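You operate a simulated robot arm through the tools that you are given. There is no shell and no other tool. Be economical: measure what you need, move in short steps, check, and stop when the job is done.

The job below is to be done with a simulated two-armed robot. You get a single attempt, and the scene is never put back.

Task
Turn the heat dial to 200. Turn the channel dial to 2. Put the black cup on the packing table away on the grey table. Put the orange carton on the grey cart base. Pull the lower drawer open. Do these in any order. Set down upright: black cup, orange carton.

The check looks at the end state, three seconds after you hand in, the way a careful person would. Anything else that was tipped, shoved, dropped, spilled or broken makes it a failure.

Robot
Two 7-joint arms with two-finger parallel grippers on one trunk, on a base that drives. Base frame: it is fixed to the floor where the robot stands at the start and does not move with it; the origin is under the middle of the robot, x ahead of it, y to its left, z up. Units: mm, degrees, N and s.
The left shoulder is at the start at [63, 197, 1141], the right one opposite. With the tool pointing down near the work surface each hand reaches from about 280 to 720 mm from the robot's upright axis, wherever it stands, measured 20 degrees to its own side. Places, roughly: black cup (7x7x8 cm) [300, 3800, 900]; channel dial [3500, 200, 800]; grey cart base [-1300, 2100, 200]; grey table [4400, -2200, 800]; heat dial [800, 0, 1000]; lower drawer [-1400, -3500, 400]; orange carton (6x13x15 cm) [-3200, 600, 1900]. Payload 1.57 kg a hand.
The tool frame of a hand sits at the grasp point between the pads (the TCP): z along the fingers, y along the line on which they close. The tips reach 30 mm beyond it. The gripper opens to 110 mm. The fingers are 24 mm wide and 12 mm thick; the gripper's body (48 by 112 mm) begins 78 mm behind the TCP.
Orientation is told as [roll, pitch, yaw] about the base's x, y, z axes, in that order, counted from this pose: with the fingers straight down and closing along the base's y, the tool's x points along the base's -x, its y along +y and its z along -z.

Tools
- The arms move only by the tool play_rows. It takes "left_increments", "right_increments" or both (then of equal length, played together; a hand with none holds still); each is a list of rows, each a list of 7 numbers: the shift along the base's x, y, z in units of 400 mm (1.0 is 400 mm), then the turn, a rotation vector about the base's x, y, z in units of 90 degrees (1.0 is 90 degrees), then the gripper command, from -1 (fully open) to 1 (shut), values between in proportion. In form: [[x, y, z, wx, wy, wz, gripper], ...]. A call has 1 to 12 rows; each row is the pose to reach, as a shift and turn from the pose commanded when the call began. A call with a number of a shift or a turn outside -1 to 1 is refused whole. A row lasts 0.2 s, in which the tool goes at most 50 mm and 8.6 degrees; a call with a longer step from one row to the next is refused whole, and so is a gripper value outside its range. A pose out of reach is approached as far as the arm can. The call stops where the force on the tool passes 40 N (or 10 N more than at its start, if that is more) or the arm is blocked; 0.2 s more then pass. Each finger travels about 72 mm/s and halts on what it meets, pressing with about 20 N; the grip force reading is that of the motor and also rises with nothing between the fingers. The clock runs only during rows and for 0.2 s after the last one: add rows that repeat a pose to give the fingers time. The reply holds the time, the measured pose of the TCP, the force on the tool along the base axes, the opening and the grip force, in the units named above and with some noise, with the torque about the TCP (base axes, N m) and any sound that the robot's microphone picked up.
- Cameras (640 x 400 px; columns grow to the right, rows downward): "scene" is now at [117.7, 6.3, 1734.6]; the picture's right is [0.10, -1.00, -0.00], its down [-0.67, -0.06, -0.74] and it looks along [0.74, 0.07, -0.67] (base axes); focal length 291 px, centre (320, 200). "left" rides on the left gripper at [70, -16, -141] in its tool frame; the picture's right is [0.23, 0.97, 0.00], its down [-0.85, 0.20, -0.48] and it looks along [-0.47, 0.11, 0.88] (tool axes); focal length 222 px, centre (320, 200). "right" rides on the right gripper at [70, 16, -141] in its tool frame; the picture's right is [-0.23, 0.97, 0.00], its down [-0.85, -0.20, -0.48] and it looks along [-0.47, -0.11, 0.88] (tool axes); focal length 222 px, centre (320, 200). There is no depth. A picture from a camera that has moved, and an enlarged one, comes with that camera's place and axes in the base frame and with its lens.
- snapshot(camera): a new picture of that camera. No time passes.
- lift_body(by): slides the trunk up (or, below 0, down) by that many mm; the arms and the scene camera ride with it, the base frame stays. It gives what a move gives, with no picture.
- steer(legs): drives the robot by 1 to 6 legs, each [ahead, left, turn to the left] in mm, mm and degrees, along the robot's own axes; the way and the turn of a leg run together, so that a leg with both is an arc; at most 1500 mm and 180 degrees a leg. The arms and the cameras ride along, it lands a little off, and it stops where it bumps. It gives what a move gives.
- turn_head(pan, tilt): turns the head with the scene camera to pan (to the left, within 86 degrees either way) and tilt (down, from -29 to 69), counted from straight ahead of the robot. It gives what a move gives.
- enlarge(camera, box): a new picture of the part [left, top, right, bottom] of that camera's present view, enlarged. No time passes.
- hand_in(): hands the job in; it is judged then, once.

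Go step by step. Nothing tells you exact positions but the pictures and the camera data: compare them with the known pose of the tool, close in by small moves and look again before you grip or let go. The budget is 165 turns and 138 pictures, counting those below and the enlarged ones. Unless the task says otherwise, let go and move clear before handing in.

The tools are called after "Emit:" by a JSON object that holds its "fn" and its "kwargs". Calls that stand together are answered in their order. play_rows: Moves the arms, as the interface text tells. Its arguments: {"type":"object","properties":{"left_increments":{"type":"array","items":{"type":"array","items":{"type":"number"}}},"right_increments":{"type":"array","items":{"type":"array","items":{"type":"number"}}}},"required":[]} The other tools are called the same way: lift_body (by) slides the trunk up or down; steer (legs) drives the base; turn_head (pan, tilt) turns the head that bears the scene camera; snapshot (camera) takes a picture; enlarge (camera, box) takes an enlarged picture of a part of a camera's view; hand_in () hands the job in.

At the start:

```text
time_s: 0.0
left_tcp_pos: [441.9, 205.8, 1376.4]
left_tool_rot: [0.0, 0.0, 0.1]
left_contact_force: [0.4, 0.1, 0.2]
left_ft_torque: [0.02, 0.0, 0.0]
left_grip_width: 110.0
left_finger_force: 0.1
right_tcp_pos: [538.6, -212.6, 1385.1]
right_tool_rot: [0.0, 0.0, 0.1]
right_contact_force: [-0.3, 0.3, 0.0]
right_ft_torque: [0.0, -0.02, 0.0]
right_grip_width: 110.0
right_finger_force: 0.1
trunk travel left (down, up): [-737.0, 253.0]
robot x, y, heading: [4.3, -1.7, 0.1]
head pan, tilt: [5.5, 42.2]
```

scene: 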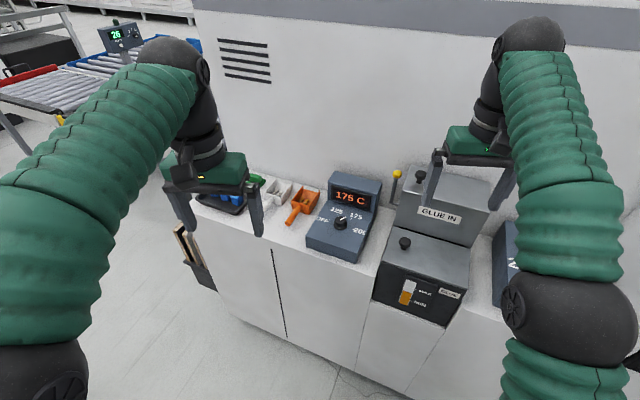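
right: 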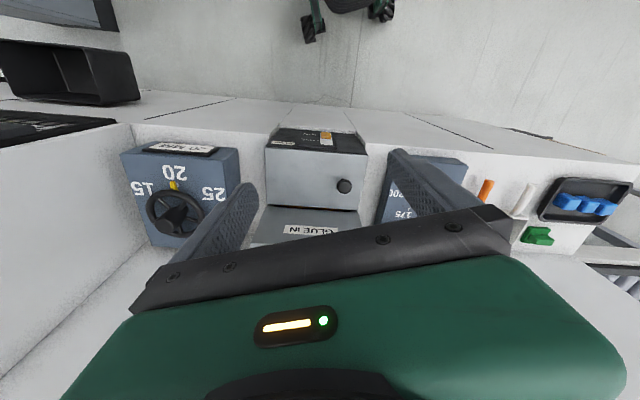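
left: 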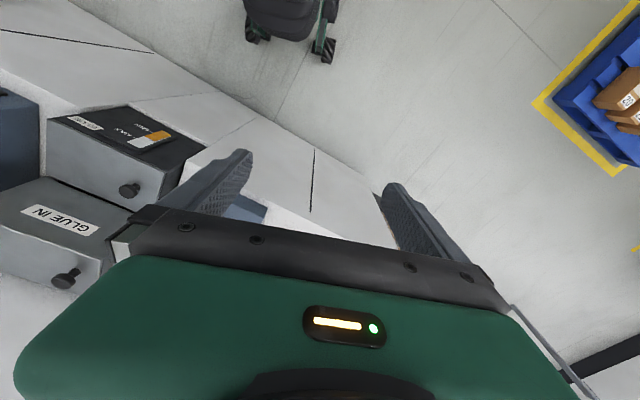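

I see the heat dial unit (175 C) just ahead at about [800, 0, 1000]. I look closer at it before reaching.

Emit:
{"fn": "enlarge", "kwargs": {"camera": "scene", "box": [280, 150, 400, 270]}}

```text
3.33 times, centred on (340, 210) of scene
camera zoom: at [117.7, 6.3, 1734.6], right [0.1, -1.0, 0.0], down [-0.67, -0.06, -0.74], along [0.74, 0.07, -0.67], focal length 971 px, centre (253, 167)
```

zoom: 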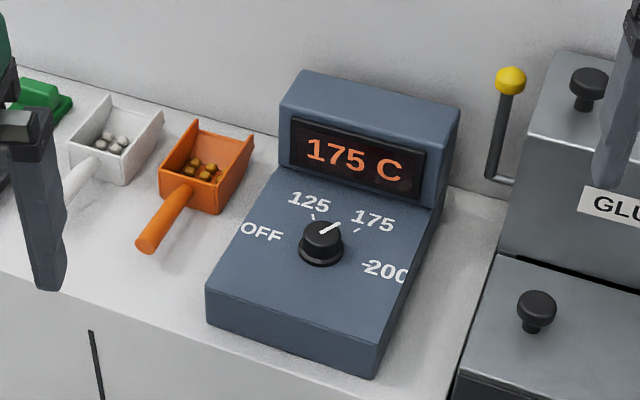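

The heat unit is yawed about 25° clockwise, the pointer stands at 175 and 200 is 60° further clockwise. I turn to face the counter squarely and drive in a bit.

Emit:
{"fn": "steer", "kwargs": {"legs": [[0, 0, -25], [160, 75, 0]]}}

Emit:
{"fn": "turn_head", "kwargs": {"pan": 25, "tilt": 45}}

Emit:
{"fn": "snapshot", "kwargs": {"camera": "scene"}}

Emit:
{"fn": "snapshot", "kwargs": {"camera": "left"}}

```text
time_s: 2.8
left_tcp_pos: [657.3, -4.1, 1380.8]
left_tool_rot: [0.2, -0.1, -25.0]
left_contact_force: [0.0, -1.1, 0.5]
left_ft_torque: [0.09, -0.07, -0.01]
left_grip_width: 109.9
left_finger_force: 0.0
right_tcp_pos: [567.5, -423.5, 1386.8]
right_tool_rot: [0.2, -0.2, -25.0]
right_contact_force: [-0.3, -0.2, -0.2]
right_ft_torque: [0.03, -0.03, 0.01]
right_grip_width: 110.0
right_finger_force: 0.1
trunk travel left (down, up): [-737.0, 253.0]
robot x, y, heading: [177.0, 3.5, -24.9]
head pan, tilt: [5.5, 42.2]
```

```text
time_s: 3.6
left_tcp_pos: [660.9, -2.0, 1378.8]
left_tool_rot: [0.1, 0.1, -25.1]
left_contact_force: [0.4, 0.7, 0.2]
left_ft_torque: [0.03, 0.01, -0.02]
left_grip_width: 110.3
left_finger_force: 0.1
right_tcp_pos: [571.7, -421.2, 1387.6]
right_tool_rot: [0.1, 0.0, -25.1]
right_contact_force: [0.5, -0.2, -0.6]
right_ft_torque: [-0.02, 0.01, 0.03]
right_grip_width: 110.2
right_finger_force: 0.1
trunk travel left (down, up): [-737.0, 253.0]
robot x, y, heading: [178.0, 1.0, -25.0]
head pan, tilt: [25.0, 45.0]
```

```text
133 pictures are left
camera scene: at [287.6, -20.0, 1730.6], right [0.0, -1.0, 0.0], down [-0.71, 0.0, -0.71], along [0.71, 0.0, -0.71], focal length 291 px, centre (320, 200)
```

scene: 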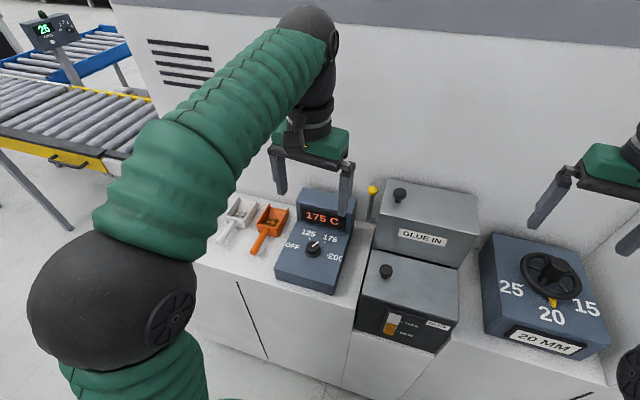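

```text
132 pictures are left
camera left: at [591.4, 11.6, 1520.6], right [0.21, 0.98, 0.0], down [0.86, -0.18, 0.48], along [0.47, -0.1, -0.88], focal length 222 px, centre (320, 200)
```

left: 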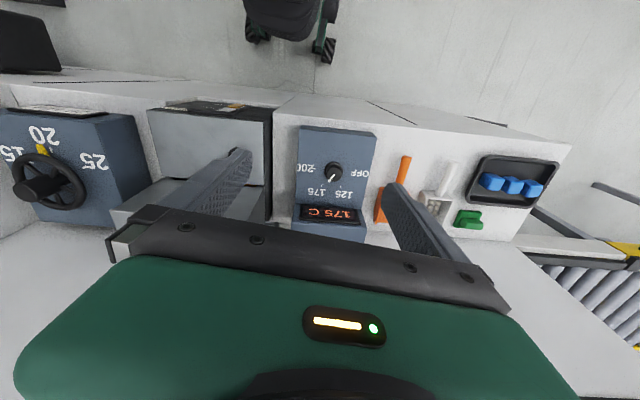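

Triangulating both views, the knob top is near [774, 0, 1062]. I bring the left hand over it, turned 30° counter-clockwise, and look.

Emit:
{"fn": "play_rows", "kwargs": {"left_increments": [[0.056, 0, -0.08, 0, 0, 0.0667, -0.3], [0.112, 0, -0.16, 0, 0, 0.133, -0.3], [0.168, 0, -0.24, 0, 0, 0.2, -0.3], [0.224, 0.002, -0.32, 0, 0, 0.2667, -0.3], [0.28, 0.005, -0.4, 0, 0, 0.333, -0.3], [0.28, 0.005, -0.48, 0, 0, 0.333, -0.3]]}}

Emit:
{"fn": "snapshot", "kwargs": {"camera": "left"}}

Emit:
{"fn": "enlarge", "kwargs": {"camera": "scene", "box": [240, 130, 400, 290]}}

```text
time_s: 5.0
left_tcp_pos: [773.2, 4.8, 1185.5]
left_tool_rot: [0.0, -0.1, 5.0]
left_contact_force: [0.1, 0.2, -0.1]
left_ft_torque: [0.01, 0.0, 0.01]
left_grip_width: 71.5
left_finger_force: 0.0
right_tcp_pos: [572.5, -417.8, 1388.0]
right_tool_rot: [-0.1, 0.0, -25.1]
right_contact_force: [0.3, -0.5, 0.2]
right_ft_torque: [-0.01, -0.02, -0.02]
right_grip_width: 110.2
right_finger_force: 0.0
trunk travel left (down, up): [-737.0, 253.0]
robot x, y, heading: [176.6, 2.5, -25.0]
head pan, tilt: [25.0, 45.0]
```

```text
131 pictures are left
camera left: at [706.5, -17.6, 1327.3], right [-0.31, 0.95, 0.0], down [0.83, 0.27, 0.48], along [0.46, 0.15, -0.88], focal length 222 px, centre (320, 200)
```

left: 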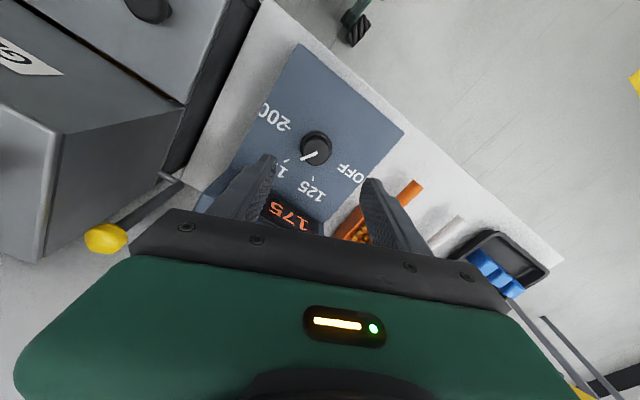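

```text
2.50 times, centred on (320, 210) of scene
camera zoom: at [290.9, -14.8, 1730.5], right [0.0, -1.0, 0.0], down [-0.71, 0.0, -0.7], along [0.7, 0.0, -0.71], focal length 728 px, centre (320, 175)
```

zoom: 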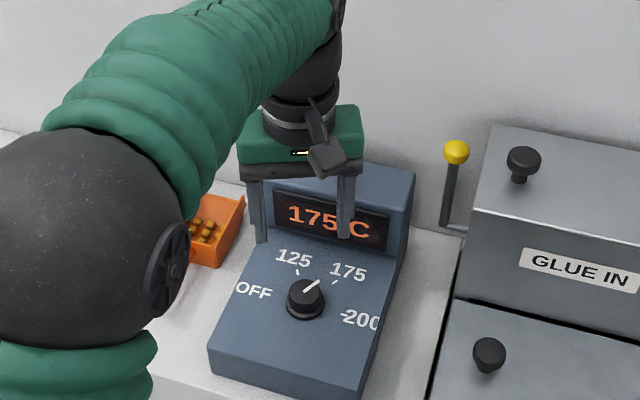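

The nearer view puts the knob top at about [782, 1, 1038]. I align and come down to about 1100.

Emit:
{"fn": "play_rows", "kwargs": {"left_increments": [[0.02, -0.008, -0.1, 0, 0, 0, -0.3], [0.02, -0.008, -0.2, 0, 0, 0, -0.3]]}}

Emit:
{"fn": "snapshot", "kwargs": {"camera": "left"}}

Emit:
{"fn": "enlarge", "kwargs": {"camera": "scene", "box": [240, 170, 400, 290]}}

```text
time_s: 5.6
left_tcp_pos: [784.1, 1.5, 1104.5]
left_tool_rot: [0.0, -0.1, 4.8]
left_contact_force: [-0.4, 0.8, 0.4]
left_ft_torque: [-0.01, 0.03, 0.01]
left_grip_width: 71.8
left_finger_force: 0.1
right_tcp_pos: [573.9, -418.5, 1386.9]
right_tool_rot: [0.0, 0.0, -24.9]
right_contact_force: [0.9, -1.7, -0.4]
right_ft_torque: [-0.03, 0.06, 0.02]
right_grip_width: 109.9
right_finger_force: 0.1
trunk travel left (down, up): [-737.0, 253.0]
robot x, y, heading: [178.3, -0.6, -25.1]
head pan, tilt: [25.0, 45.0]
```

```text
129 pictures are left
camera left: at [716.5, -21.6, 1246.4], right [-0.31, 0.95, 0.0], down [0.83, 0.27, 0.48], along [0.46, 0.15, -0.88], focal length 222 px, centre (320, 200)
```

left: 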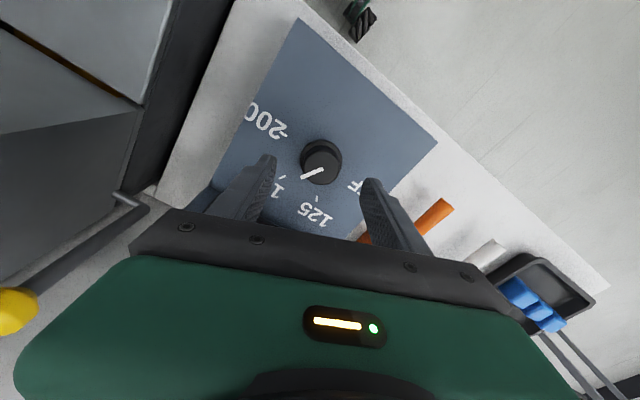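

```text
3.33 times, centred on (320, 230) of scene
camera zoom: at [292.9, -16.1, 1730.4], right [0.0, -1.0, 0.0], down [-0.71, 0.0, -0.7], along [0.7, 0.0, -0.71], focal length 971 px, centre (320, 100)
```

zoom: 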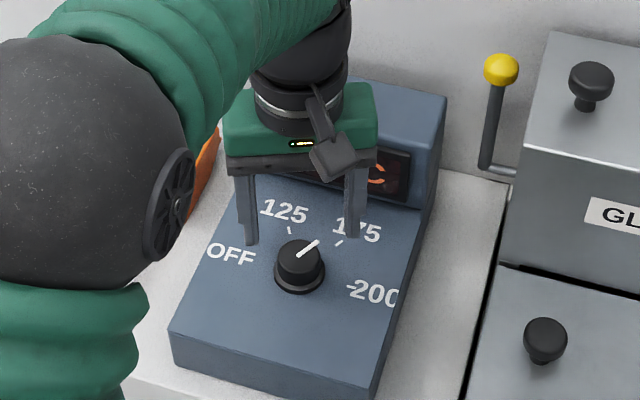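

Knob top is at [785, 1, 1034], right under the hand. I go down to grip depth and close.

Emit:
{"fn": "play_rows", "kwargs": {"left_increments": [[0, 0, -0.08, 0, 0, 0, -0.3], [0, 0, -0.14, 0, 0, 0, -0.3], [0, 0, -0.145, 0, 0, 0, 0.0], [0, 0, -0.145, 0, 0, 0, 0.4], [0, 0, -0.145, 0, 0, 0, 0.5], [0, 0, -0.145, 0, 0, 0, 0.5]]}}

Emit:
{"fn": "snapshot", "kwargs": {"camera": "left"}}

```text
time_s: 7.0
left_tcp_pos: [783.2, 3.9, 1047.7]
left_tool_rot: [0.0, 0.0, 4.9]
left_contact_force: [-3.1, 8.6, 4.6]
left_ft_torque: [0.48, 0.61, 0.06]
left_grip_width: 37.6
left_finger_force: 43.8
right_tcp_pos: [571.7, -414.4, 1388.5]
right_tool_rot: [-0.1, -0.1, -25.1]
right_contact_force: [0.5, 0.7, -0.5]
right_ft_torque: [0.0, 0.01, -0.03]
right_grip_width: 109.9
right_finger_force: 0.1
trunk travel left (down, up): [-737.0, 253.0]
robot x, y, heading: [173.3, 1.6, -25.0]
head pan, tilt: [25.0, 45.0]
```

```text
127 pictures are left
camera left: at [713.8, -18.9, 1190.2], right [-0.31, 0.95, 0.0], down [0.83, 0.27, 0.48], along [0.46, 0.15, -0.88], focal length 222 px, centre (320, 200)
```

left: 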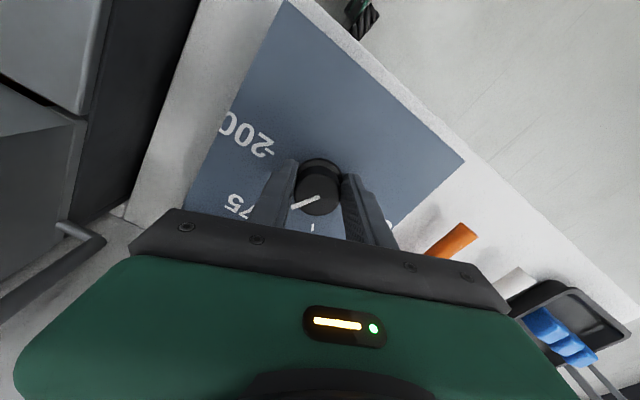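

The knob is gripped (37.6 mm). Now I turn it 60° clockwise.

Emit:
{"fn": "play_rows", "kwargs": {"left_increments": [[0, -0.006, -0.145, 0, 0, -0.08, 0.5], [0, -0.006, -0.145, 0, 0, -0.16, 0.5], [0, -0.006, -0.145, 0, 0, -0.24, 0.5], [0, -0.006, -0.145, 0, 0, -0.32, 0.5], [0, -0.006, -0.145, 0, 0, -0.4, 0.5], [0, -0.006, -0.145, 0, 0, -0.48, 0.5], [0, -0.006, -0.145, 0, 0, -0.56, 0.5], [0, -0.006, -0.145, 0, 0, -0.62, 0.5], [0, -0.006, -0.145, 0, 0, -0.667, 0.5], [0, -0.006, -0.145, 0, 0, -0.667, 0.5]]}}

Emit:
{"fn": "enlarge", "kwargs": {"camera": "scene", "box": [240, 170, 400, 290]}}

```text
refused: row 1 steps farther than a row can; nothing moved
```

```text
3.33 times, centred on (320, 230) of scene
camera zoom: at [288.3, -11.4, 1730.8], right [0.0, -1.0, 0.0], down [-0.71, 0.0, -0.71], along [0.71, 0.0, -0.71], focal length 971 px, centre (320, 100)
```

zoom: 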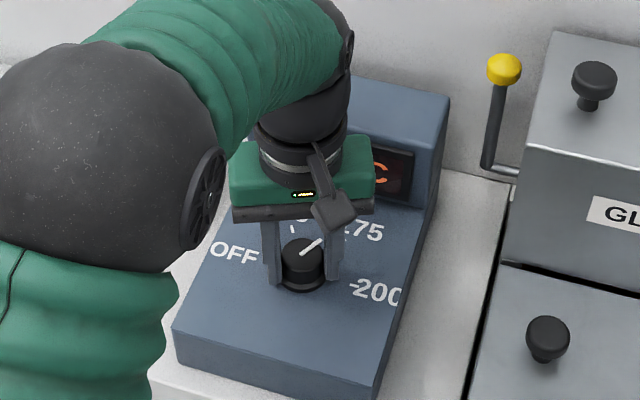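

The shift must count from the present pose; I resend the pure turn.

Emit:
{"fn": "play_rows", "kwargs": {"left_increments": [[0, 0, 0, 0, 0, -0.08, 0.5], [0, 0, 0, 0, 0, -0.16, 0.5], [0, 0, 0, 0, 0, -0.24, 0.5], [0, 0, 0, 0, 0, -0.32, 0.5], [0, 0, 0, 0, 0, -0.4, 0.5], [0, 0, 0, 0, 0, -0.48, 0.5], [0, 0, 0, 0, 0, -0.56, 0.5], [0, 0, 0, 0, 0, -0.62, 0.5], [0, 0, 0, 0, 0, -0.667, 0.5], [0, 0, 0, 0, 0, -0.667, 0.5]]}}

Emit:
{"fn": "enlarge", "kwargs": {"camera": "scene", "box": [240, 170, 400, 290]}}

```text
time_s: 9.2
left_tcp_pos: [786.2, 10.0, 1046.8]
left_tool_rot: [0.1, -0.3, -54.9]
left_contact_force: [12.5, 34.8, 8.1]
left_ft_torque: [0.44, -0.72, 0.6]
left_grip_width: 37.3
left_finger_force: 43.6
right_tcp_pos: [575.1, -411.0, 1389.9]
right_tool_rot: [-0.4, -0.1, -25.0]
right_contact_force: [-0.8, 0.2, -1.0]
right_ft_torque: [0.0, 0.0, -0.02]
right_grip_width: 110.3
right_finger_force: 0.0
trunk travel left (down, up): [-737.0, 253.0]
robot x, y, heading: [176.2, 0.2, -25.1]
head pan, tilt: [25.0, 45.0]
```

```text
3.33 times, centred on (320, 230) of scene
camera zoom: at [295.3, 1.8, 1730.4], right [0.0, -1.0, 0.01], down [-0.71, -0.01, -0.7], along [0.7, -0.01, -0.71], focal length 971 px, centre (320, 100)
```

zoom: 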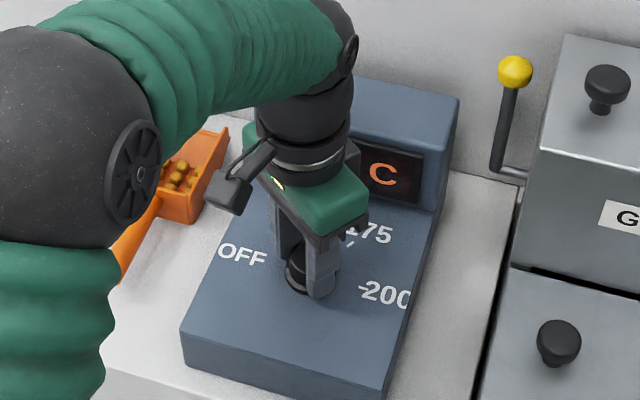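

The turn is done, though a side force has built up. I open and rise, then check the display.

Emit:
{"fn": "play_rows", "kwargs": {"left_increments": [[0, 0, 0, 0, 0, 0, 0.1], [0, 0, 0, 0, 0, 0, -0.2], [0, 0, 0, 0, 0, 0, -0.4], [0, 0, 0.1, 0, 0, 0, -0.4], [0, 0, 0.22, 0, 0, 0, -0.4], [-0.1, 0, 0.33, 0, 0, 0, -0.4], [-0.2, 0.05, 0.44, 0, 0, 0.05, -0.4], [-0.3, 0.1, 0.5, 0, 0, 0.1, -0.4]]}}

Emit:
{"fn": "enlarge", "kwargs": {"camera": "scene", "box": [240, 170, 400, 290]}}

```text
refused: row 6 steps farther than a row can; nothing moved
```

```text
3.33 times, centred on (320, 230) of scene
camera zoom: at [295.3, 1.8, 1730.4], right [0.0, -1.0, 0.01], down [-0.71, -0.01, -0.7], along [0.7, -0.01, -0.71], focal length 971 px, centre (320, 100)
```

zoom: 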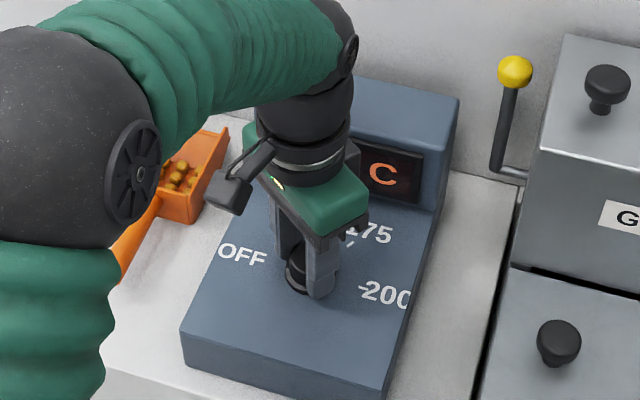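

A row was too long; I resend with shorter steps.

Emit:
{"fn": "play_rows", "kwargs": {"left_increments": [[0, 0, 0, 0, 0, 0, 0.1], [0, 0, 0, 0, 0, 0, -0.2], [0, 0, 0, 0, 0, 0, -0.4], [0, 0, 0.1, 0, 0, 0, -0.4], [0, 0, 0.2, 0, 0, 0, -0.4], [-0.07, 0, 0.28, 0, 0, 0, -0.4], [-0.14, 0.03, 0.36, 0, 0, 0.05, -0.4], [-0.21, 0.06, 0.44, 0, 0, 0.1, -0.4]]}}

Emit:
{"fn": "enlarge", "kwargs": {"camera": "scene", "box": [240, 170, 400, 290]}}

Emit:
{"fn": "snapshot", "kwargs": {"camera": "left"}}

```text
time_s: 11.0
left_tcp_pos: [695.1, 25.6, 1225.9]
left_tool_rot: [-0.1, -0.2, -46.0]
left_contact_force: [-0.2, -0.1, 0.0]
left_ft_torque: [0.0, -0.03, -0.03]
left_grip_width: 77.5
left_finger_force: 0.1
right_tcp_pos: [570.3, -416.1, 1388.9]
right_tool_rot: [-0.1, -0.1, -24.9]
right_contact_force: [0.8, -0.8, 0.4]
right_ft_torque: [0.03, -0.04, -0.02]
right_grip_width: 110.1
right_finger_force: 0.1
trunk travel left (down, up): [-737.0, 253.0]
robot x, y, heading: [176.4, -0.4, -25.1]
head pan, tilt: [25.0, 45.0]
```

```text
3.33 times, centred on (320, 230) of scene
camera zoom: at [287.1, -12.3, 1730.8], right [0.0, -1.0, 0.0], down [-0.71, 0.0, -0.71], along [0.71, 0.0, -0.71], focal length 971 px, centre (320, 100)
```

zoom: 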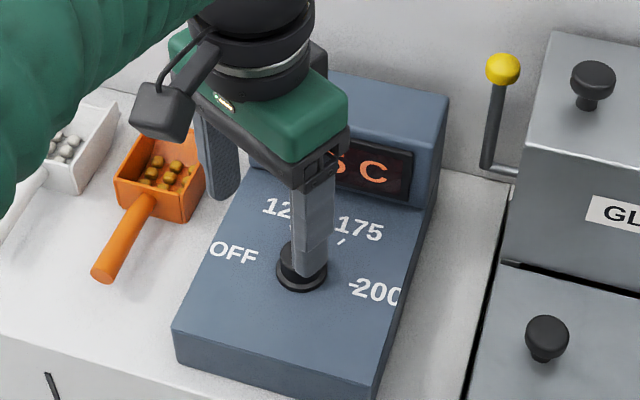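

```text
122 pictures are left
camera left: at [635.8, 64.6, 1367.7], right [0.54, 0.84, 0.0], down [0.74, -0.48, 0.48], along [0.4, -0.26, -0.88], focal length 222 px, centre (320, 200)
```

left: 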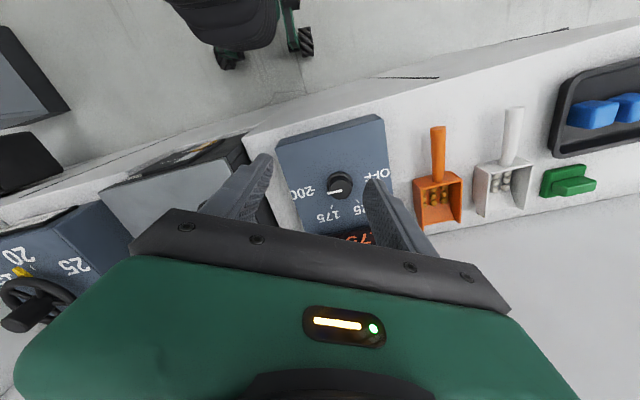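

The hand still hides the display, so I move it to the side and look again.

Emit:
{"fn": "play_rows", "kwargs": {"left_increments": [[-0.06, 0.06, 0.08, 0, 0, 0.05, -0.4], [-0.12, 0.12, 0.16, 0, 0, 0.1, -0.4], [-0.18, 0.18, 0.24, 0, 0, 0.15, -0.4], [-0.2, 0.25, 0.32, 0, 0, 0.2, -0.4]]}}

Emit:
{"fn": "enlarge", "kwargs": {"camera": "scene", "box": [260, 170, 400, 270]}}

Emit:
{"fn": "enlarge", "kwargs": {"camera": "left", "box": [240, 80, 420, 260]}}

```text
time_s: 12.0
left_tcp_pos: [618.7, 123.9, 1353.1]
left_tool_rot: [-0.1, -0.1, -28.1]
left_contact_force: [0.2, 0.5, 0.2]
left_ft_torque: [0.0, -0.02, -0.01]
left_grip_width: 77.1
left_finger_force: 0.0
right_tcp_pos: [571.2, -416.8, 1388.1]
right_tool_rot: [0.1, 0.0, -25.0]
right_contact_force: [0.1, -0.1, 0.0]
right_ft_torque: [-0.02, -0.04, 0.0]
right_grip_width: 110.2
right_finger_force: 0.0
trunk travel left (down, up): [-737.0, 253.0]
robot x, y, heading: [179.9, 2.7, -25.4]
head pan, tilt: [25.0, 45.0]
```

```text
4.00 times, centred on (330, 220) of scene
camera zoom: at [289.0, -14.1, 1730.6], right [0.0, -1.0, 0.0], down [-0.71, 0.0, -0.71], along [0.71, 0.0, -0.71], focal length 1165 px, centre (280, 120)
```

zoom: 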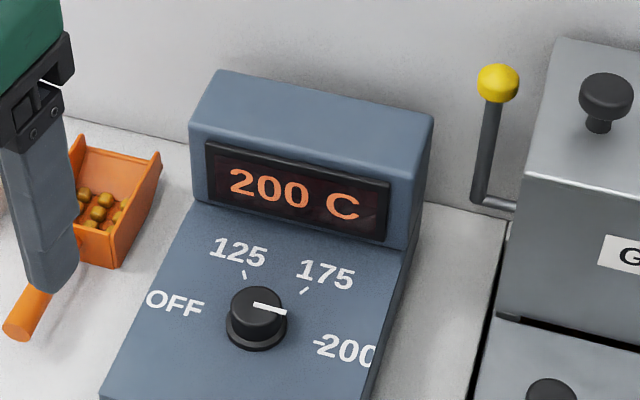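

```text
2.22 times, centred on (330, 170) of left
camera zoom: at [549.4, 142.0, 1495.5], right [0.26, 0.97, 0.0], down [0.85, -0.23, 0.48], along [0.46, -0.13, -0.88], focal length 494 px, centre (298, 267)
```

zoom: 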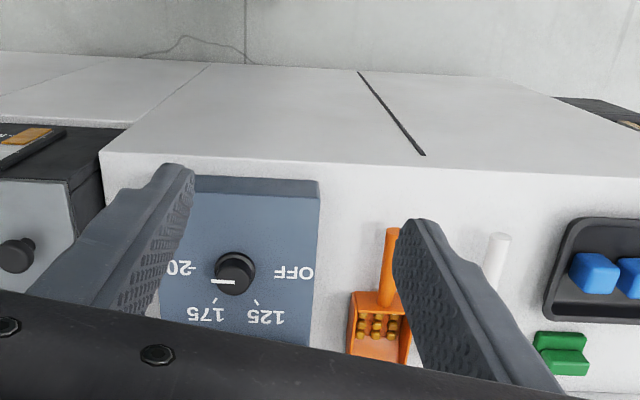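

The display reads 200 C; I zoom to see how exactly the pointer lines up with the 200 tick.

Emit:
{"fn": "enlarge", "kwargs": {"camera": "scene", "box": [285, 220, 365, 270]}}

```text
8.00 times, centred on (325, 245) of scene
camera zoom: at [289.0, -14.1, 1730.6], right [0.0, -1.0, 0.0], down [-0.71, 0.0, -0.71], along [0.71, 0.0, -0.71], focal length 2330 px, centre (280, -160)
```

zoom: 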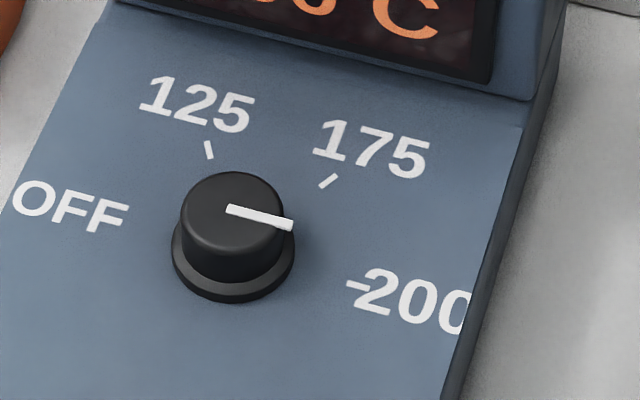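

The pointer lines up with 200 – heat dial done. I back off, draw the hands in, and look around to plan the route.

Emit:
{"fn": "steer", "kwargs": {"legs": [[-350, 0, 25]]}}

Emit:
{"fn": "turn_head", "kwargs": {"pan": 80, "tilt": 15}}

Emit:
{"fn": "snapshot", "kwargs": {"camera": "scene"}}

Emit:
{"fn": "turn_head", "kwargs": {"pan": 0, "tilt": 15}}

Emit:
{"fn": "snapshot", "kwargs": {"camera": "scene"}}

Emit:
{"fn": "turn_head", "kwargs": {"pan": -80, "tilt": 15}}

Emit:
{"fn": "snapshot", "kwargs": {"camera": "scene"}}

```text
time_s: 14.3
left_tcp_pos: [189.6, 373.5, 1352.6]
left_tool_rot: [-0.1, 0.1, -3.2]
left_contact_force: [0.5, -0.2, 0.3]
left_ft_torque: [0.0, -0.01, -0.02]
left_grip_width: 77.3
left_finger_force: 0.0
right_tcp_pos: [377.7, -137.6, 1386.2]
right_tool_rot: [-0.1, 0.0, -0.1]
right_contact_force: [1.1, 0.6, -0.3]
right_ft_torque: [0.06, 0.0, -0.03]
right_grip_width: 109.9
right_finger_force: 0.1
trunk travel left (down, up): [-737.0, 253.0]
robot x, y, heading: [-163.2, 78.3, -0.0]
head pan, tilt: [25.0, 45.0]
```

```text
time_s: 15.5
left_tcp_pos: [185.8, 374.2, 1354.0]
left_tool_rot: [0.1, -0.1, -3.2]
left_contact_force: [0.2, -1.3, 0.1]
left_ft_torque: [0.04, 0.02, 0.02]
left_grip_width: 77.1
left_finger_force: 0.1
right_tcp_pos: [372.1, -136.7, 1387.5]
right_tool_rot: [0.0, 0.0, -0.2]
right_contact_force: [-0.5, 1.0, 0.5]
right_ft_torque: [-0.02, 0.0, -0.02]
right_grip_width: 109.8
right_finger_force: 0.1
trunk travel left (down, up): [-737.0, 253.0]
robot x, y, heading: [-162.9, 75.5, -0.2]
head pan, tilt: [80.0, 15.0]
```

```text
118 pictures are left
camera scene: at [-111.3, 167.1, 1777.5], right [0.98, -0.18, 0.0], down [-0.05, -0.26, -0.97], along [0.17, 0.95, -0.26], focal length 291 px, centre (320, 200)
```

scene: 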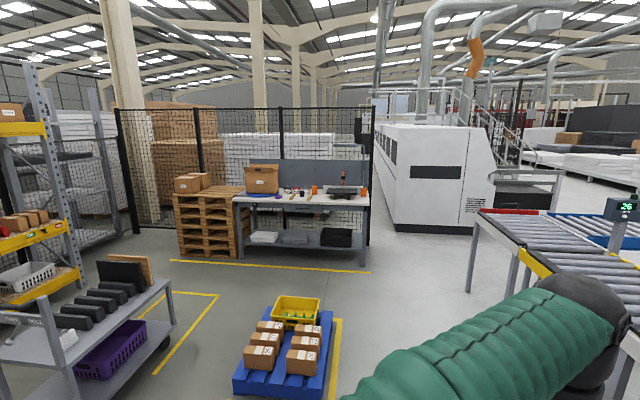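

```text
time_s: 17.0
left_tcp_pos: [183.1, 373.1, 1354.0]
left_tool_rot: [0.0, -0.2, -3.3]
left_contact_force: [0.3, -0.3, -0.8]
left_ft_torque: [-0.02, 0.01, -0.02]
left_grip_width: 77.0
left_finger_force: 0.0
right_tcp_pos: [371.8, -136.1, 1387.7]
right_tool_rot: [0.0, -0.1, -0.2]
right_contact_force: [-0.7, -0.4, -0.2]
right_ft_torque: [0.0, 0.03, -0.01]
right_grip_width: 110.1
right_finger_force: 0.0
trunk travel left (down, up): [-737.0, 253.0]
robot x, y, heading: [-159.2, 72.6, -0.4]
head pan, tilt: [0.0, 15.0]
```

```text
117 pictures are left
camera scene: at [-35.5, 74.9, 1777.4], right [0.0, -1.0, 0.0], down [-0.26, 0.0, -0.97], along [0.97, 0.0, -0.26], focal length 291 px, centre (320, 200)
```

scene: 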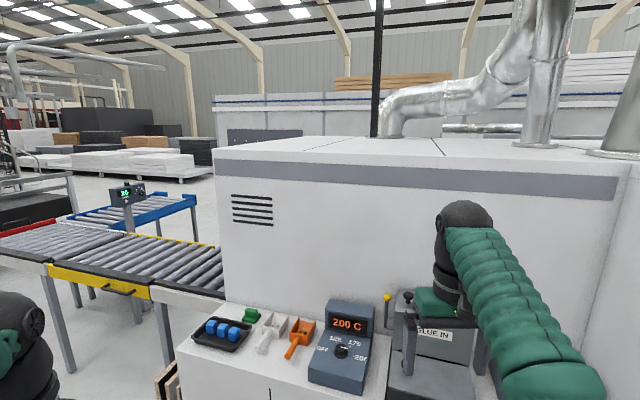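

```text
time_s: 18.6
left_tcp_pos: [183.8, 373.3, 1353.7]
left_tool_rot: [-0.1, -0.2, -3.2]
left_contact_force: [-0.3, -0.7, 1.0]
left_ft_torque: [0.02, 0.0, 0.0]
left_grip_width: 77.1
left_finger_force: 0.1
right_tcp_pos: [372.0, -135.4, 1388.5]
right_tool_rot: [0.0, 0.0, -0.1]
right_contact_force: [-0.5, 0.5, 0.1]
right_ft_torque: [-0.03, 0.04, 0.0]
right_grip_width: 110.0
right_finger_force: 0.0
trunk travel left (down, up): [-737.0, 253.0]
robot x, y, heading: [-165.2, 73.3, -0.1]
head pan, tilt: [-80.0, 15.0]
```

```text
116 pictures are left
camera scene: at [-112.7, -17.1, 1777.6], right [-0.98, -0.17, 0.0], down [-0.05, 0.25, -0.97], along [0.17, -0.95, -0.26], focal length 291 px, centre (320, 200)
```

scene: 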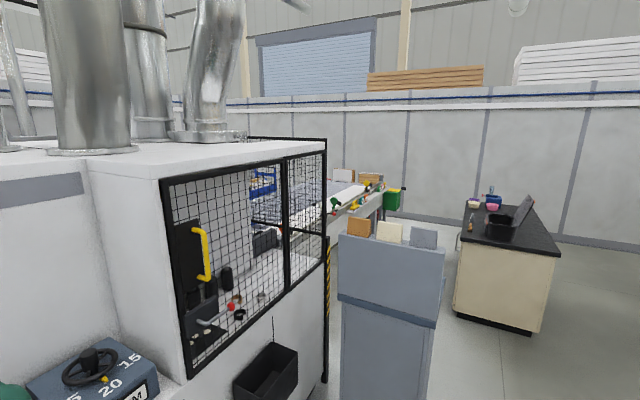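

I see the packing table far left (cup), a grey shelf cart at the left, a rack behind, and the machine ahead. I turn around to see the other side.

Emit:
{"fn": "steer", "kwargs": {"legs": [[-200, 0, 0], [0, 0, 180]]}}

Emit:
{"fn": "turn_head", "kwargs": {"pan": -40, "tilt": 10}}

Emit:
{"fn": "snapshot", "kwargs": {"camera": "scene"}}

Emit:
{"fn": "turn_head", "kwargs": {"pan": 45, "tilt": 10}}

Emit:
{"fn": "snapshot", "kwargs": {"camera": "scene"}}

```text
time_s: 27.5
left_tcp_pos: [-710.0, -220.1, 1354.1]
left_tool_rot: [-0.1, -0.3, 176.9]
left_contact_force: [1.1, -0.4, -0.4]
left_ft_torque: [0.0, -0.02, 0.03]
left_grip_width: 77.0
left_finger_force: 0.1
right_tcp_pos: [-897.7, 289.8, 1388.9]
right_tool_rot: [0.1, -0.1, 180.0]
right_contact_force: [0.1, 0.1, 0.1]
right_ft_torque: [-0.01, -0.03, 0.01]
right_grip_width: 109.9
right_finger_force: 0.1
trunk travel left (down, up): [-737.0, 253.0]
robot x, y, heading: [-363.0, 77.2, 180.1]
head pan, tilt: [-80.0, 15.0]
```

```text
time_s: 28.6
left_tcp_pos: [-709.2, -222.0, 1353.4]
left_tool_rot: [0.1, -0.2, 176.9]
left_contact_force: [-0.5, 0.9, 0.1]
left_ft_torque: [-0.03, 0.04, -0.02]
left_grip_width: 77.1
left_finger_force: 0.0
right_tcp_pos: [-896.6, 289.2, 1389.2]
right_tool_rot: [0.0, -0.1, 180.0]
right_contact_force: [0.8, 0.1, -0.5]
right_ft_torque: [-0.02, 0.01, 0.01]
right_grip_width: 109.8
right_finger_force: 0.1
trunk travel left (down, up): [-737.0, 253.0]
robot x, y, heading: [-366.0, 74.5, 179.9]
head pan, tilt: [-40.0, 10.0]
```

```text
115 pictures are left
camera scene: at [-465.8, 134.5, 1785.6], right [0.64, 0.77, 0.0], down [0.13, -0.11, -0.98], along [-0.75, 0.63, -0.17], focal length 291 px, centre (320, 200)
```

scene: 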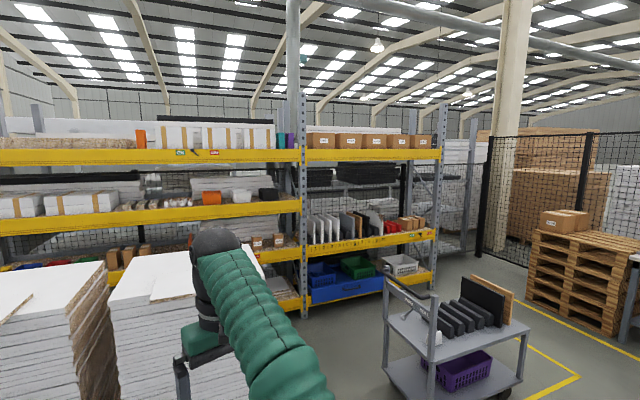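

```text
time_s: 30.2
left_tcp_pos: [-709.1, -221.1, 1354.0]
left_tool_rot: [0.0, -0.2, 176.9]
left_contact_force: [0.1, 0.1, -0.8]
left_ft_torque: [0.0, -0.02, 0.03]
left_grip_width: 76.8
left_finger_force: 0.0
right_tcp_pos: [-897.7, 288.5, 1389.7]
right_tool_rot: [0.0, -0.1, 179.9]
right_contact_force: [0.3, 1.3, 0.3]
right_ft_torque: [0.03, -0.04, 0.01]
right_grip_width: 109.6
right_finger_force: 0.2
trunk travel left (down, up): [-737.0, 253.0]
robot x, y, heading: [-361.6, 75.2, 179.7]
head pan, tilt: [45.0, 10.0]
```

```text
114 pictures are left
camera scene: at [-460.7, 8.9, 1785.6], right [-0.71, 0.71, 0.0], down [0.12, 0.12, -0.98], along [-0.7, -0.7, -0.18], focal length 291 px, centre (320, 200)
```

scene: 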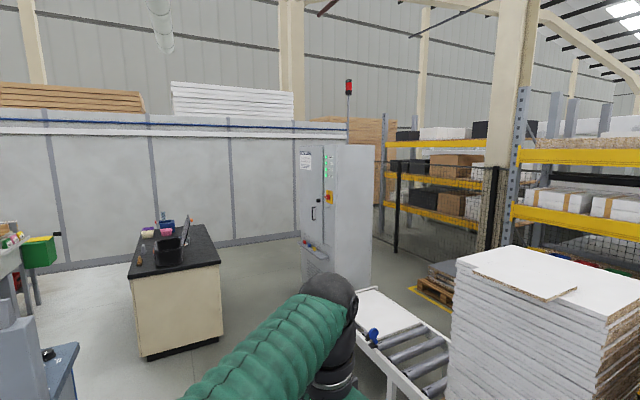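

The orange carton stands on the rack's top level, with board stacks on the floor before it. I take a closer look at it and at the stacks.

Emit:
{"fn": "turn_head", "kwargs": {"pan": -12, "tilt": 14}}

Emit:
{"fn": "snapshot", "kwargs": {"camera": "scene"}}

Emit:
{"fn": "enlarge", "kwargs": {"camera": "scene", "box": [240, 80, 400, 180]}}

```text
time_s: 31.4
left_tcp_pos: [-708.7, -221.4, 1353.8]
left_tool_rot: [0.0, -0.2, 176.9]
left_contact_force: [0.6, 0.2, 0.8]
left_ft_torque: [-0.03, 0.01, -0.03]
left_grip_width: 76.9
left_finger_force: 0.1
right_tcp_pos: [-897.1, 290.0, 1388.6]
right_tool_rot: [0.0, -0.2, 180.0]
right_contact_force: [0.4, -0.2, 0.1]
right_ft_torque: [-0.02, -0.01, -0.02]
right_grip_width: 109.8
right_finger_force: 0.1
trunk travel left (down, up): [-737.0, 253.0]
robot x, y, heading: [-362.4, 80.0, 180.0]
head pan, tilt: [-12.0, 14.0]
```

```text
113 pictures are left
camera scene: at [-486.2, 94.1, 1779.1], right [0.21, 0.98, 0.0], down [0.24, -0.05, -0.97], along [-0.95, 0.2, -0.24], focal length 291 px, centre (320, 200)
```

scene: 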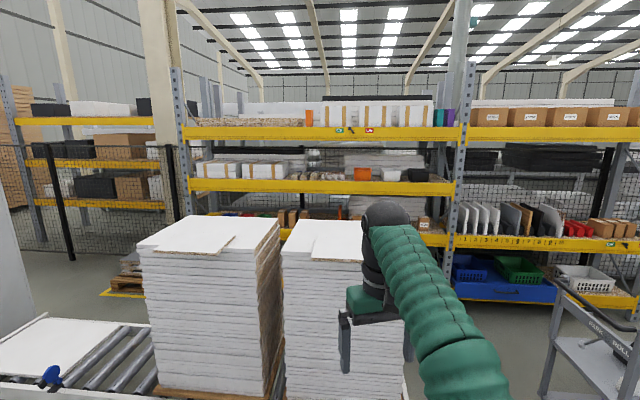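

```text
4.00 times, centred on (320, 130) of scene
camera zoom: at [-486.2, 94.1, 1779.1], right [0.21, 0.98, 0.0], down [0.24, -0.05, -0.97], along [-0.95, 0.2, -0.24], focal length 1165 px, centre (320, 480)
```

zoom: 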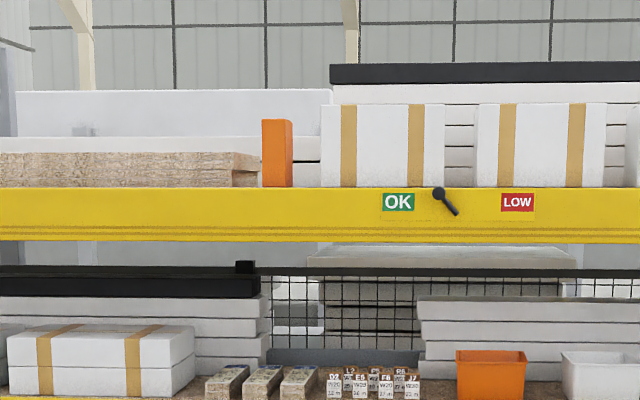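

The carton is at about [-3200, 563, 1864]; stacks occupy roughly x −2050…−2640 before it. I move diagonally toward the rack aisle to see the free space beside the stacks.

Emit:
{"fn": "steer", "kwargs": {"legs": [[950, -1000, 0]]}}

Emit:
{"fn": "turn_head", "kwargs": {"pan": 25, "tilt": 30}}

Emit:
{"fn": "snapshot", "kwargs": {"camera": "scene"}}

Emit:
{"fn": "turn_head", "kwargs": {"pan": -60, "tilt": 35}}

Emit:
{"fn": "snapshot", "kwargs": {"camera": "scene"}}

```text
time_s: 38.2
left_tcp_pos: [-1643.9, 765.9, 1353.7]
left_tool_rot: [-0.1, -0.2, 177.0]
left_contact_force: [1.4, -0.8, 0.2]
left_ft_torque: [0.0, 0.0, -0.01]
left_grip_width: 76.8
left_finger_force: 0.0
right_tcp_pos: [-1832.6, 1274.2, 1389.5]
right_tool_rot: [0.0, -0.2, -180.0]
right_contact_force: [0.2, 0.0, 0.2]
right_ft_torque: [0.02, 0.03, 0.02]
right_grip_width: 109.8
right_finger_force: 0.0
trunk travel left (down, up): [-737.0, 253.0]
robot x, y, heading: [-1297.3, 1065.3, -180.2]
head pan, tilt: [-12.0, 14.0]
```

```text
time_s: 39.3
left_tcp_pos: [-1643.3, 764.5, 1354.1]
left_tool_rot: [0.0, -0.3, 177.0]
left_contact_force: [0.6, -0.4, 0.0]
left_ft_torque: [0.01, -0.01, 0.0]
left_grip_width: 77.2
left_finger_force: 0.0
right_tcp_pos: [-1833.0, 1274.5, 1390.5]
right_tool_rot: [0.1, -0.2, -179.9]
right_contact_force: [-0.7, -0.1, 0.3]
right_ft_torque: [0.03, 0.03, -0.02]
right_grip_width: 110.0
right_finger_force: 0.0
trunk travel left (down, up): [-737.0, 253.0]
robot x, y, heading: [-1298.1, 1062.3, -179.7]
head pan, tilt: [25.0, 30.0]
```

```text
111 pictures are left
camera scene: at [-1413.1, 1023.2, 1753.3], right [-0.42, 0.91, 0.0], down [0.45, 0.21, -0.87], along [-0.78, -0.37, -0.5], focal length 291 px, centre (320, 200)
```

scene: 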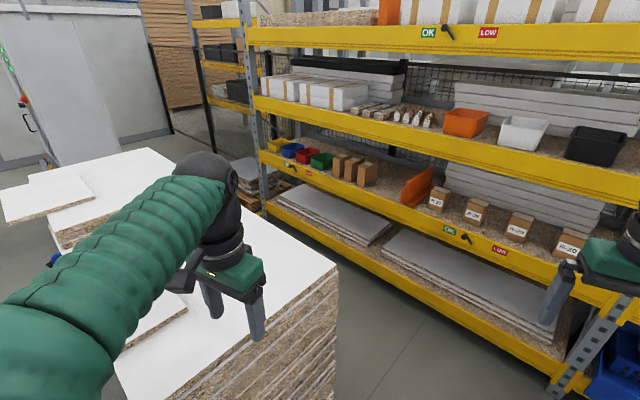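

```text
time_s: 40.9
left_tcp_pos: [-1643.4, 765.7, 1353.7]
left_tool_rot: [0.0, -0.4, 177.0]
left_contact_force: [0.9, 0.8, 0.2]
left_ft_torque: [0.03, 0.0, -0.01]
left_grip_width: 77.1
left_finger_force: 0.1
right_tcp_pos: [-1832.2, 1275.4, 1390.2]
right_tool_rot: [-0.1, -0.2, -179.9]
right_contact_force: [-0.2, -0.2, 0.4]
right_ft_torque: [-0.02, 0.0, -0.02]
right_grip_width: 110.0
right_finger_force: 0.0
trunk travel left (down, up): [-737.0, 253.0]
robot x, y, heading: [-1301.0, 1065.8, -180.0]
head pan, tilt: [-60.0, 35.0]
```

```text
110 pictures are left
camera scene: at [-1375.5, 1137.8, 1745.5], right [0.86, 0.5, 0.0], down [0.29, -0.5, -0.82], along [-0.41, 0.71, -0.57], focal length 291 px, centre (320, 200)
```

scene: 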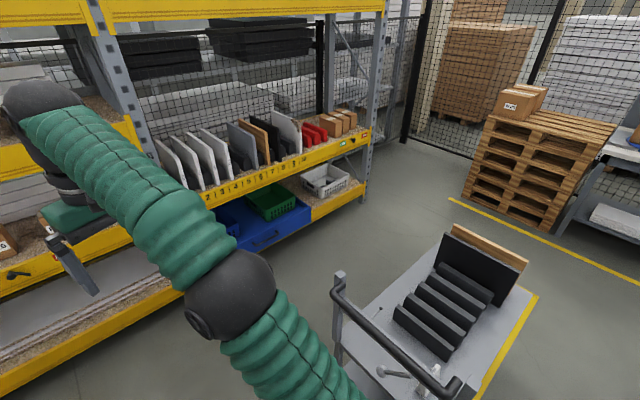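

The stacks' rear leaves about a metre of free floor before the rack. I raise the trunk, draw the right hand back, and drive into that aisle to stand in front of the carton.

Emit:
{"fn": "lift_body", "kwargs": {"by": 250}}

Emit:
{"fn": "play_rows", "kwargs": {"right_increments": [[0.1, 0, 0, 0, 0, 0, -1], [0.2, 0, 0, 0, 0, 0, -1], [0.3, 0, 0, 0, 0, 0, -1], [0.4, 0, 0, 0, 0, 0, -1], [0.5, 0, 0, 0, 0, 0, -1]]}}

Emit:
{"fn": "steer", "kwargs": {"legs": [[1050, 0, 0]]}}

Emit:
{"fn": "turn_head", "kwargs": {"pan": 60, "tilt": 35}}

Emit:
{"fn": "snapshot", "kwargs": {"camera": "scene"}}

```text
time_s: 43.4
left_tcp_pos: [-1643.0, 765.4, 1603.6]
left_tool_rot: [0.0, -0.3, 177.0]
left_contact_force: [-0.4, -0.5, 0.2]
left_ft_torque: [0.03, 0.0, 0.0]
left_grip_width: 76.5
left_finger_force: 0.0
right_tcp_pos: [-1833.1, 1275.5, 1638.8]
right_tool_rot: [0.0, -0.3, -179.9]
right_contact_force: [-0.2, 0.2, 0.0]
right_ft_torque: [0.02, 0.05, 0.02]
right_grip_width: 110.2
right_finger_force: 0.1
trunk travel left (down, up): [-987.0, 3.0]
robot x, y, heading: [-1299.5, 1065.1, -180.1]
head pan, tilt: [-60.0, 35.0]
```

```text
time_s: 44.6
left_tcp_pos: [-1639.9, 765.5, 1604.9]
left_tool_rot: [0.0, -0.4, 177.0]
left_contact_force: [-0.2, -0.1, 0.3]
left_ft_torque: [0.02, 0.03, -0.02]
left_grip_width: 77.3
left_finger_force: 0.0
right_tcp_pos: [-1629.0, 1277.7, 1641.9]
right_tool_rot: [-0.1, -0.4, -179.9]
right_contact_force: [-0.2, 0.3, -0.3]
right_ft_torque: [-0.02, 0.03, -0.01]
right_grip_width: 110.2
right_finger_force: 0.0
trunk travel left (down, up): [-987.0, 3.0]
robot x, y, heading: [-1296.4, 1062.2, -179.7]
head pan, tilt: [-60.0, 35.0]
```

```text
time_s: 47.9
left_tcp_pos: [-2121.4, 793.9, 1618.7]
left_tool_rot: [1.5, -3.6, 178.3]
left_contact_force: [0.5, 2.0, 2.6]
left_ft_torque: [-0.02, 0.08, 0.01]
left_grip_width: 76.9
left_finger_force: 0.0
right_tcp_pos: [-2117.8, 1306.2, 1652.7]
right_tool_rot: [1.1, -4.0, -178.5]
right_contact_force: [4.8, 1.9, 3.3]
right_ft_torque: [-0.1, 0.41, -0.02]
right_grip_width: 110.0
right_finger_force: 0.0
trunk travel left (down, up): [-987.0, 3.0]
robot x, y, heading: [-1887.3, 1092.4, -178.5]
head pan, tilt: [-60.0, 35.0]
stopped in leg 1: the robot was blocked; the commanded pose is now the measured one
```

```text
time_s: 49.9
left_tcp_pos: [-2203.2, 789.6, 1602.1]
left_tool_rot: [0.9, -0.3, 178.2]
left_contact_force: [0.4, 0.0, -0.3]
left_ft_torque: [0.0, -0.01, -0.01]
left_grip_width: 76.8
left_finger_force: 0.1
right_tcp_pos: [-2202.1, 1303.0, 1638.7]
right_tool_rot: [0.9, -0.9, -178.5]
right_contact_force: [-0.2, -0.5, -0.2]
right_ft_torque: [0.0, -0.02, -0.05]
right_grip_width: 110.2
right_finger_force: 0.1
trunk travel left (down, up): [-987.0, 3.0]
robot x, y, heading: [-1886.4, 1088.0, -178.6]
head pan, tilt: [60.0, 35.0]
```

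```text
109 pictures are left
camera scene: at [-1966.9, 1043.3, 1996.2], right [-0.88, 0.48, -0.01], down [0.28, 0.49, -0.83], along [-0.39, -0.73, -0.56], focal length 291 px, centre (320, 200)
```

scene: 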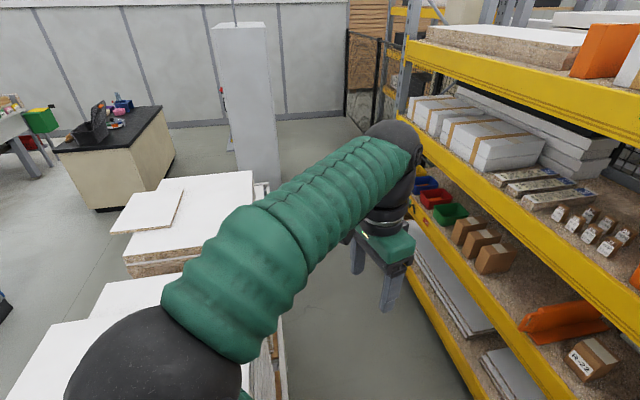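

The base bumped at about x = −1887. I look down to see what it touched.

Emit:
{"fn": "turn_head", "kwargs": {"pan": 60, "tilt": 68}}

Emit:
{"fn": "snapshot", "kwargs": {"camera": "scene"}}

Emit:
{"fn": "turn_head", "kwargs": {"pan": -10, "tilt": 65}}

Emit:
{"fn": "snapshot", "kwargs": {"camera": "scene"}}

```text
time_s: 50.8
left_tcp_pos: [-2200.7, 783.9, 1601.9]
left_tool_rot: [0.6, -0.6, 178.2]
left_contact_force: [-0.7, 0.7, -0.9]
left_ft_torque: [-0.02, -0.02, -0.04]
left_grip_width: 77.2
left_finger_force: 0.0
right_tcp_pos: [-2200.2, 1294.1, 1640.0]
right_tool_rot: [0.7, -1.1, -178.4]
right_contact_force: [0.0, 0.5, 0.1]
right_ft_torque: [0.0, 0.02, 0.03]
right_grip_width: 109.8
right_finger_force: 0.0
trunk travel left (down, up): [-987.0, 3.0]
robot x, y, heading: [-1883.9, 1093.2, -178.9]
head pan, tilt: [60.0, 68.0]
```

```text
108 pictures are left
camera scene: at [-1948.9, 1062.7, 1953.0], right [-0.88, 0.48, -0.01], down [0.45, 0.81, -0.38], along [-0.18, -0.34, -0.92], focal length 291 px, centre (320, 200)
```

scene: 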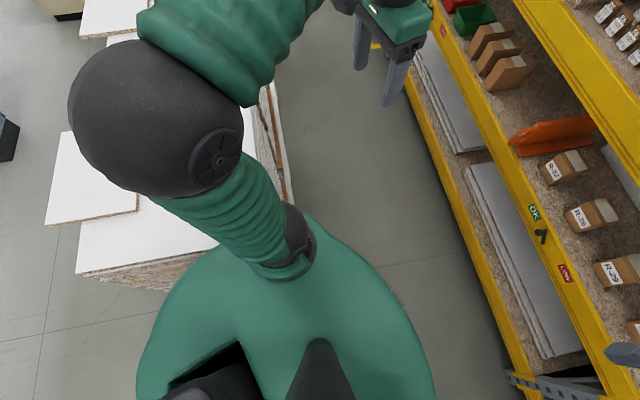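

```text
time_s: 52.2
left_tcp_pos: [-2196.6, 745.2, 1594.7]
left_tool_rot: [-0.6, -0.6, 178.6]
left_contact_force: [0.7, 0.3, -0.1]
left_ft_torque: [0.0, -0.01, 0.0]
left_grip_width: 77.1
left_finger_force: 0.1
right_tcp_pos: [-2195.0, 1256.0, 1645.1]
right_tool_rot: [-0.6, -1.1, -178.1]
right_contact_force: [0.3, -0.2, 0.1]
right_ft_torque: [0.03, -0.01, 0.0]
right_grip_width: 109.8
right_finger_force: 0.1
trunk travel left (down, up): [-987.0, 3.0]
robot x, y, heading: [-1880.2, 1086.5, -178.4]
head pan, tilt: [-10.0, 65.0]
```

```text
107 pictures are left
camera scene: at [-1976.3, 1084.0, 1955.7], right [0.15, 0.99, 0.01], down [0.9, -0.13, -0.42], along [-0.42, 0.07, -0.91], focal length 291 px, centre (320, 200)
```

scene: 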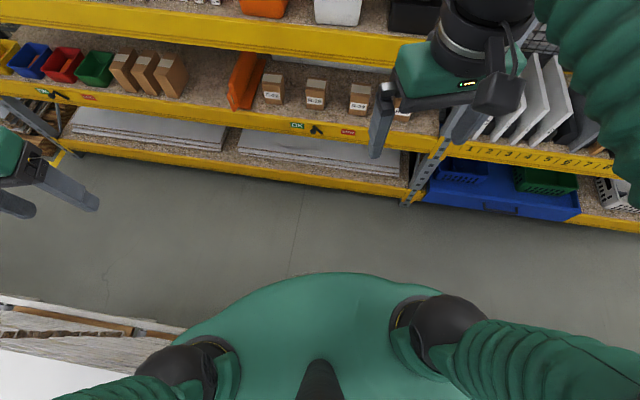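

The left side of the base touches the stack corner. I back off, move right clear of it, and then go ahead into the aisle.

Emit:
{"fn": "steer", "kwargs": {"legs": [[-80, -250, 0], [0, 0, -1.5]]}}

Emit:
{"fn": "turn_head", "kwargs": {"pan": 60, "tilt": 55}}

Emit:
{"fn": "snapshot", "kwargs": {"camera": "scene"}}

```text
time_s: 54.5
left_tcp_pos: [-2128.9, 1011.6, 1596.8]
left_tool_rot: [-0.4, -0.7, 177.1]
left_contact_force: [-0.2, 0.3, -0.3]
left_ft_torque: [0.02, 0.03, -0.02]
left_grip_width: 77.1
left_finger_force: 0.2
right_tcp_pos: [-2113.6, 1523.0, 1644.9]
right_tool_rot: [-0.4, -1.4, -179.7]
right_contact_force: [0.3, 0.4, -0.2]
right_ft_torque: [0.0, -0.02, -0.01]
right_grip_width: 110.1
right_finger_force: 0.0
trunk travel left (down, up): [-987.0, 3.0]
robot x, y, heading: [-1811.8, 1339.2, 180.1]
head pan, tilt: [-10.0, 65.0]
```

```text
time_s: 55.9
left_tcp_pos: [-2129.8, 1028.3, 1599.7]
left_tool_rot: [0.2, -0.7, 177.0]
left_contact_force: [0.5, -0.2, 0.6]
left_ft_torque: [-0.03, -0.01, 0.0]
left_grip_width: 76.9
left_finger_force: 0.0
right_tcp_pos: [-2116.6, 1539.2, 1642.9]
right_tool_rot: [0.2, -1.4, -179.7]
right_contact_force: [0.7, 0.6, -0.3]
right_ft_torque: [0.0, -0.01, 0.02]
right_grip_width: 110.1
right_finger_force: 0.1
trunk travel left (down, up): [-987.0, 3.0]
robot x, y, heading: [-1813.5, 1339.3, 180.0]
head pan, tilt: [60.0, 55.0]
```

```text
106 pictures are left
camera scene: at [-1878.5, 1284.0, 1967.6], right [-0.87, 0.5, 0.0], down [0.41, 0.71, -0.58], along [-0.29, -0.5, -0.82], focal length 291 px, centre (320, 200)
```

scene: 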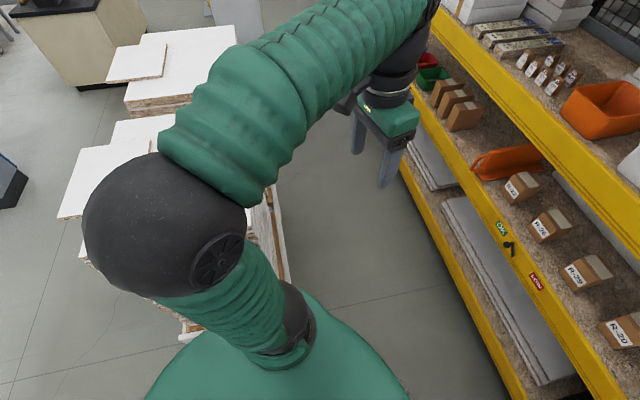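

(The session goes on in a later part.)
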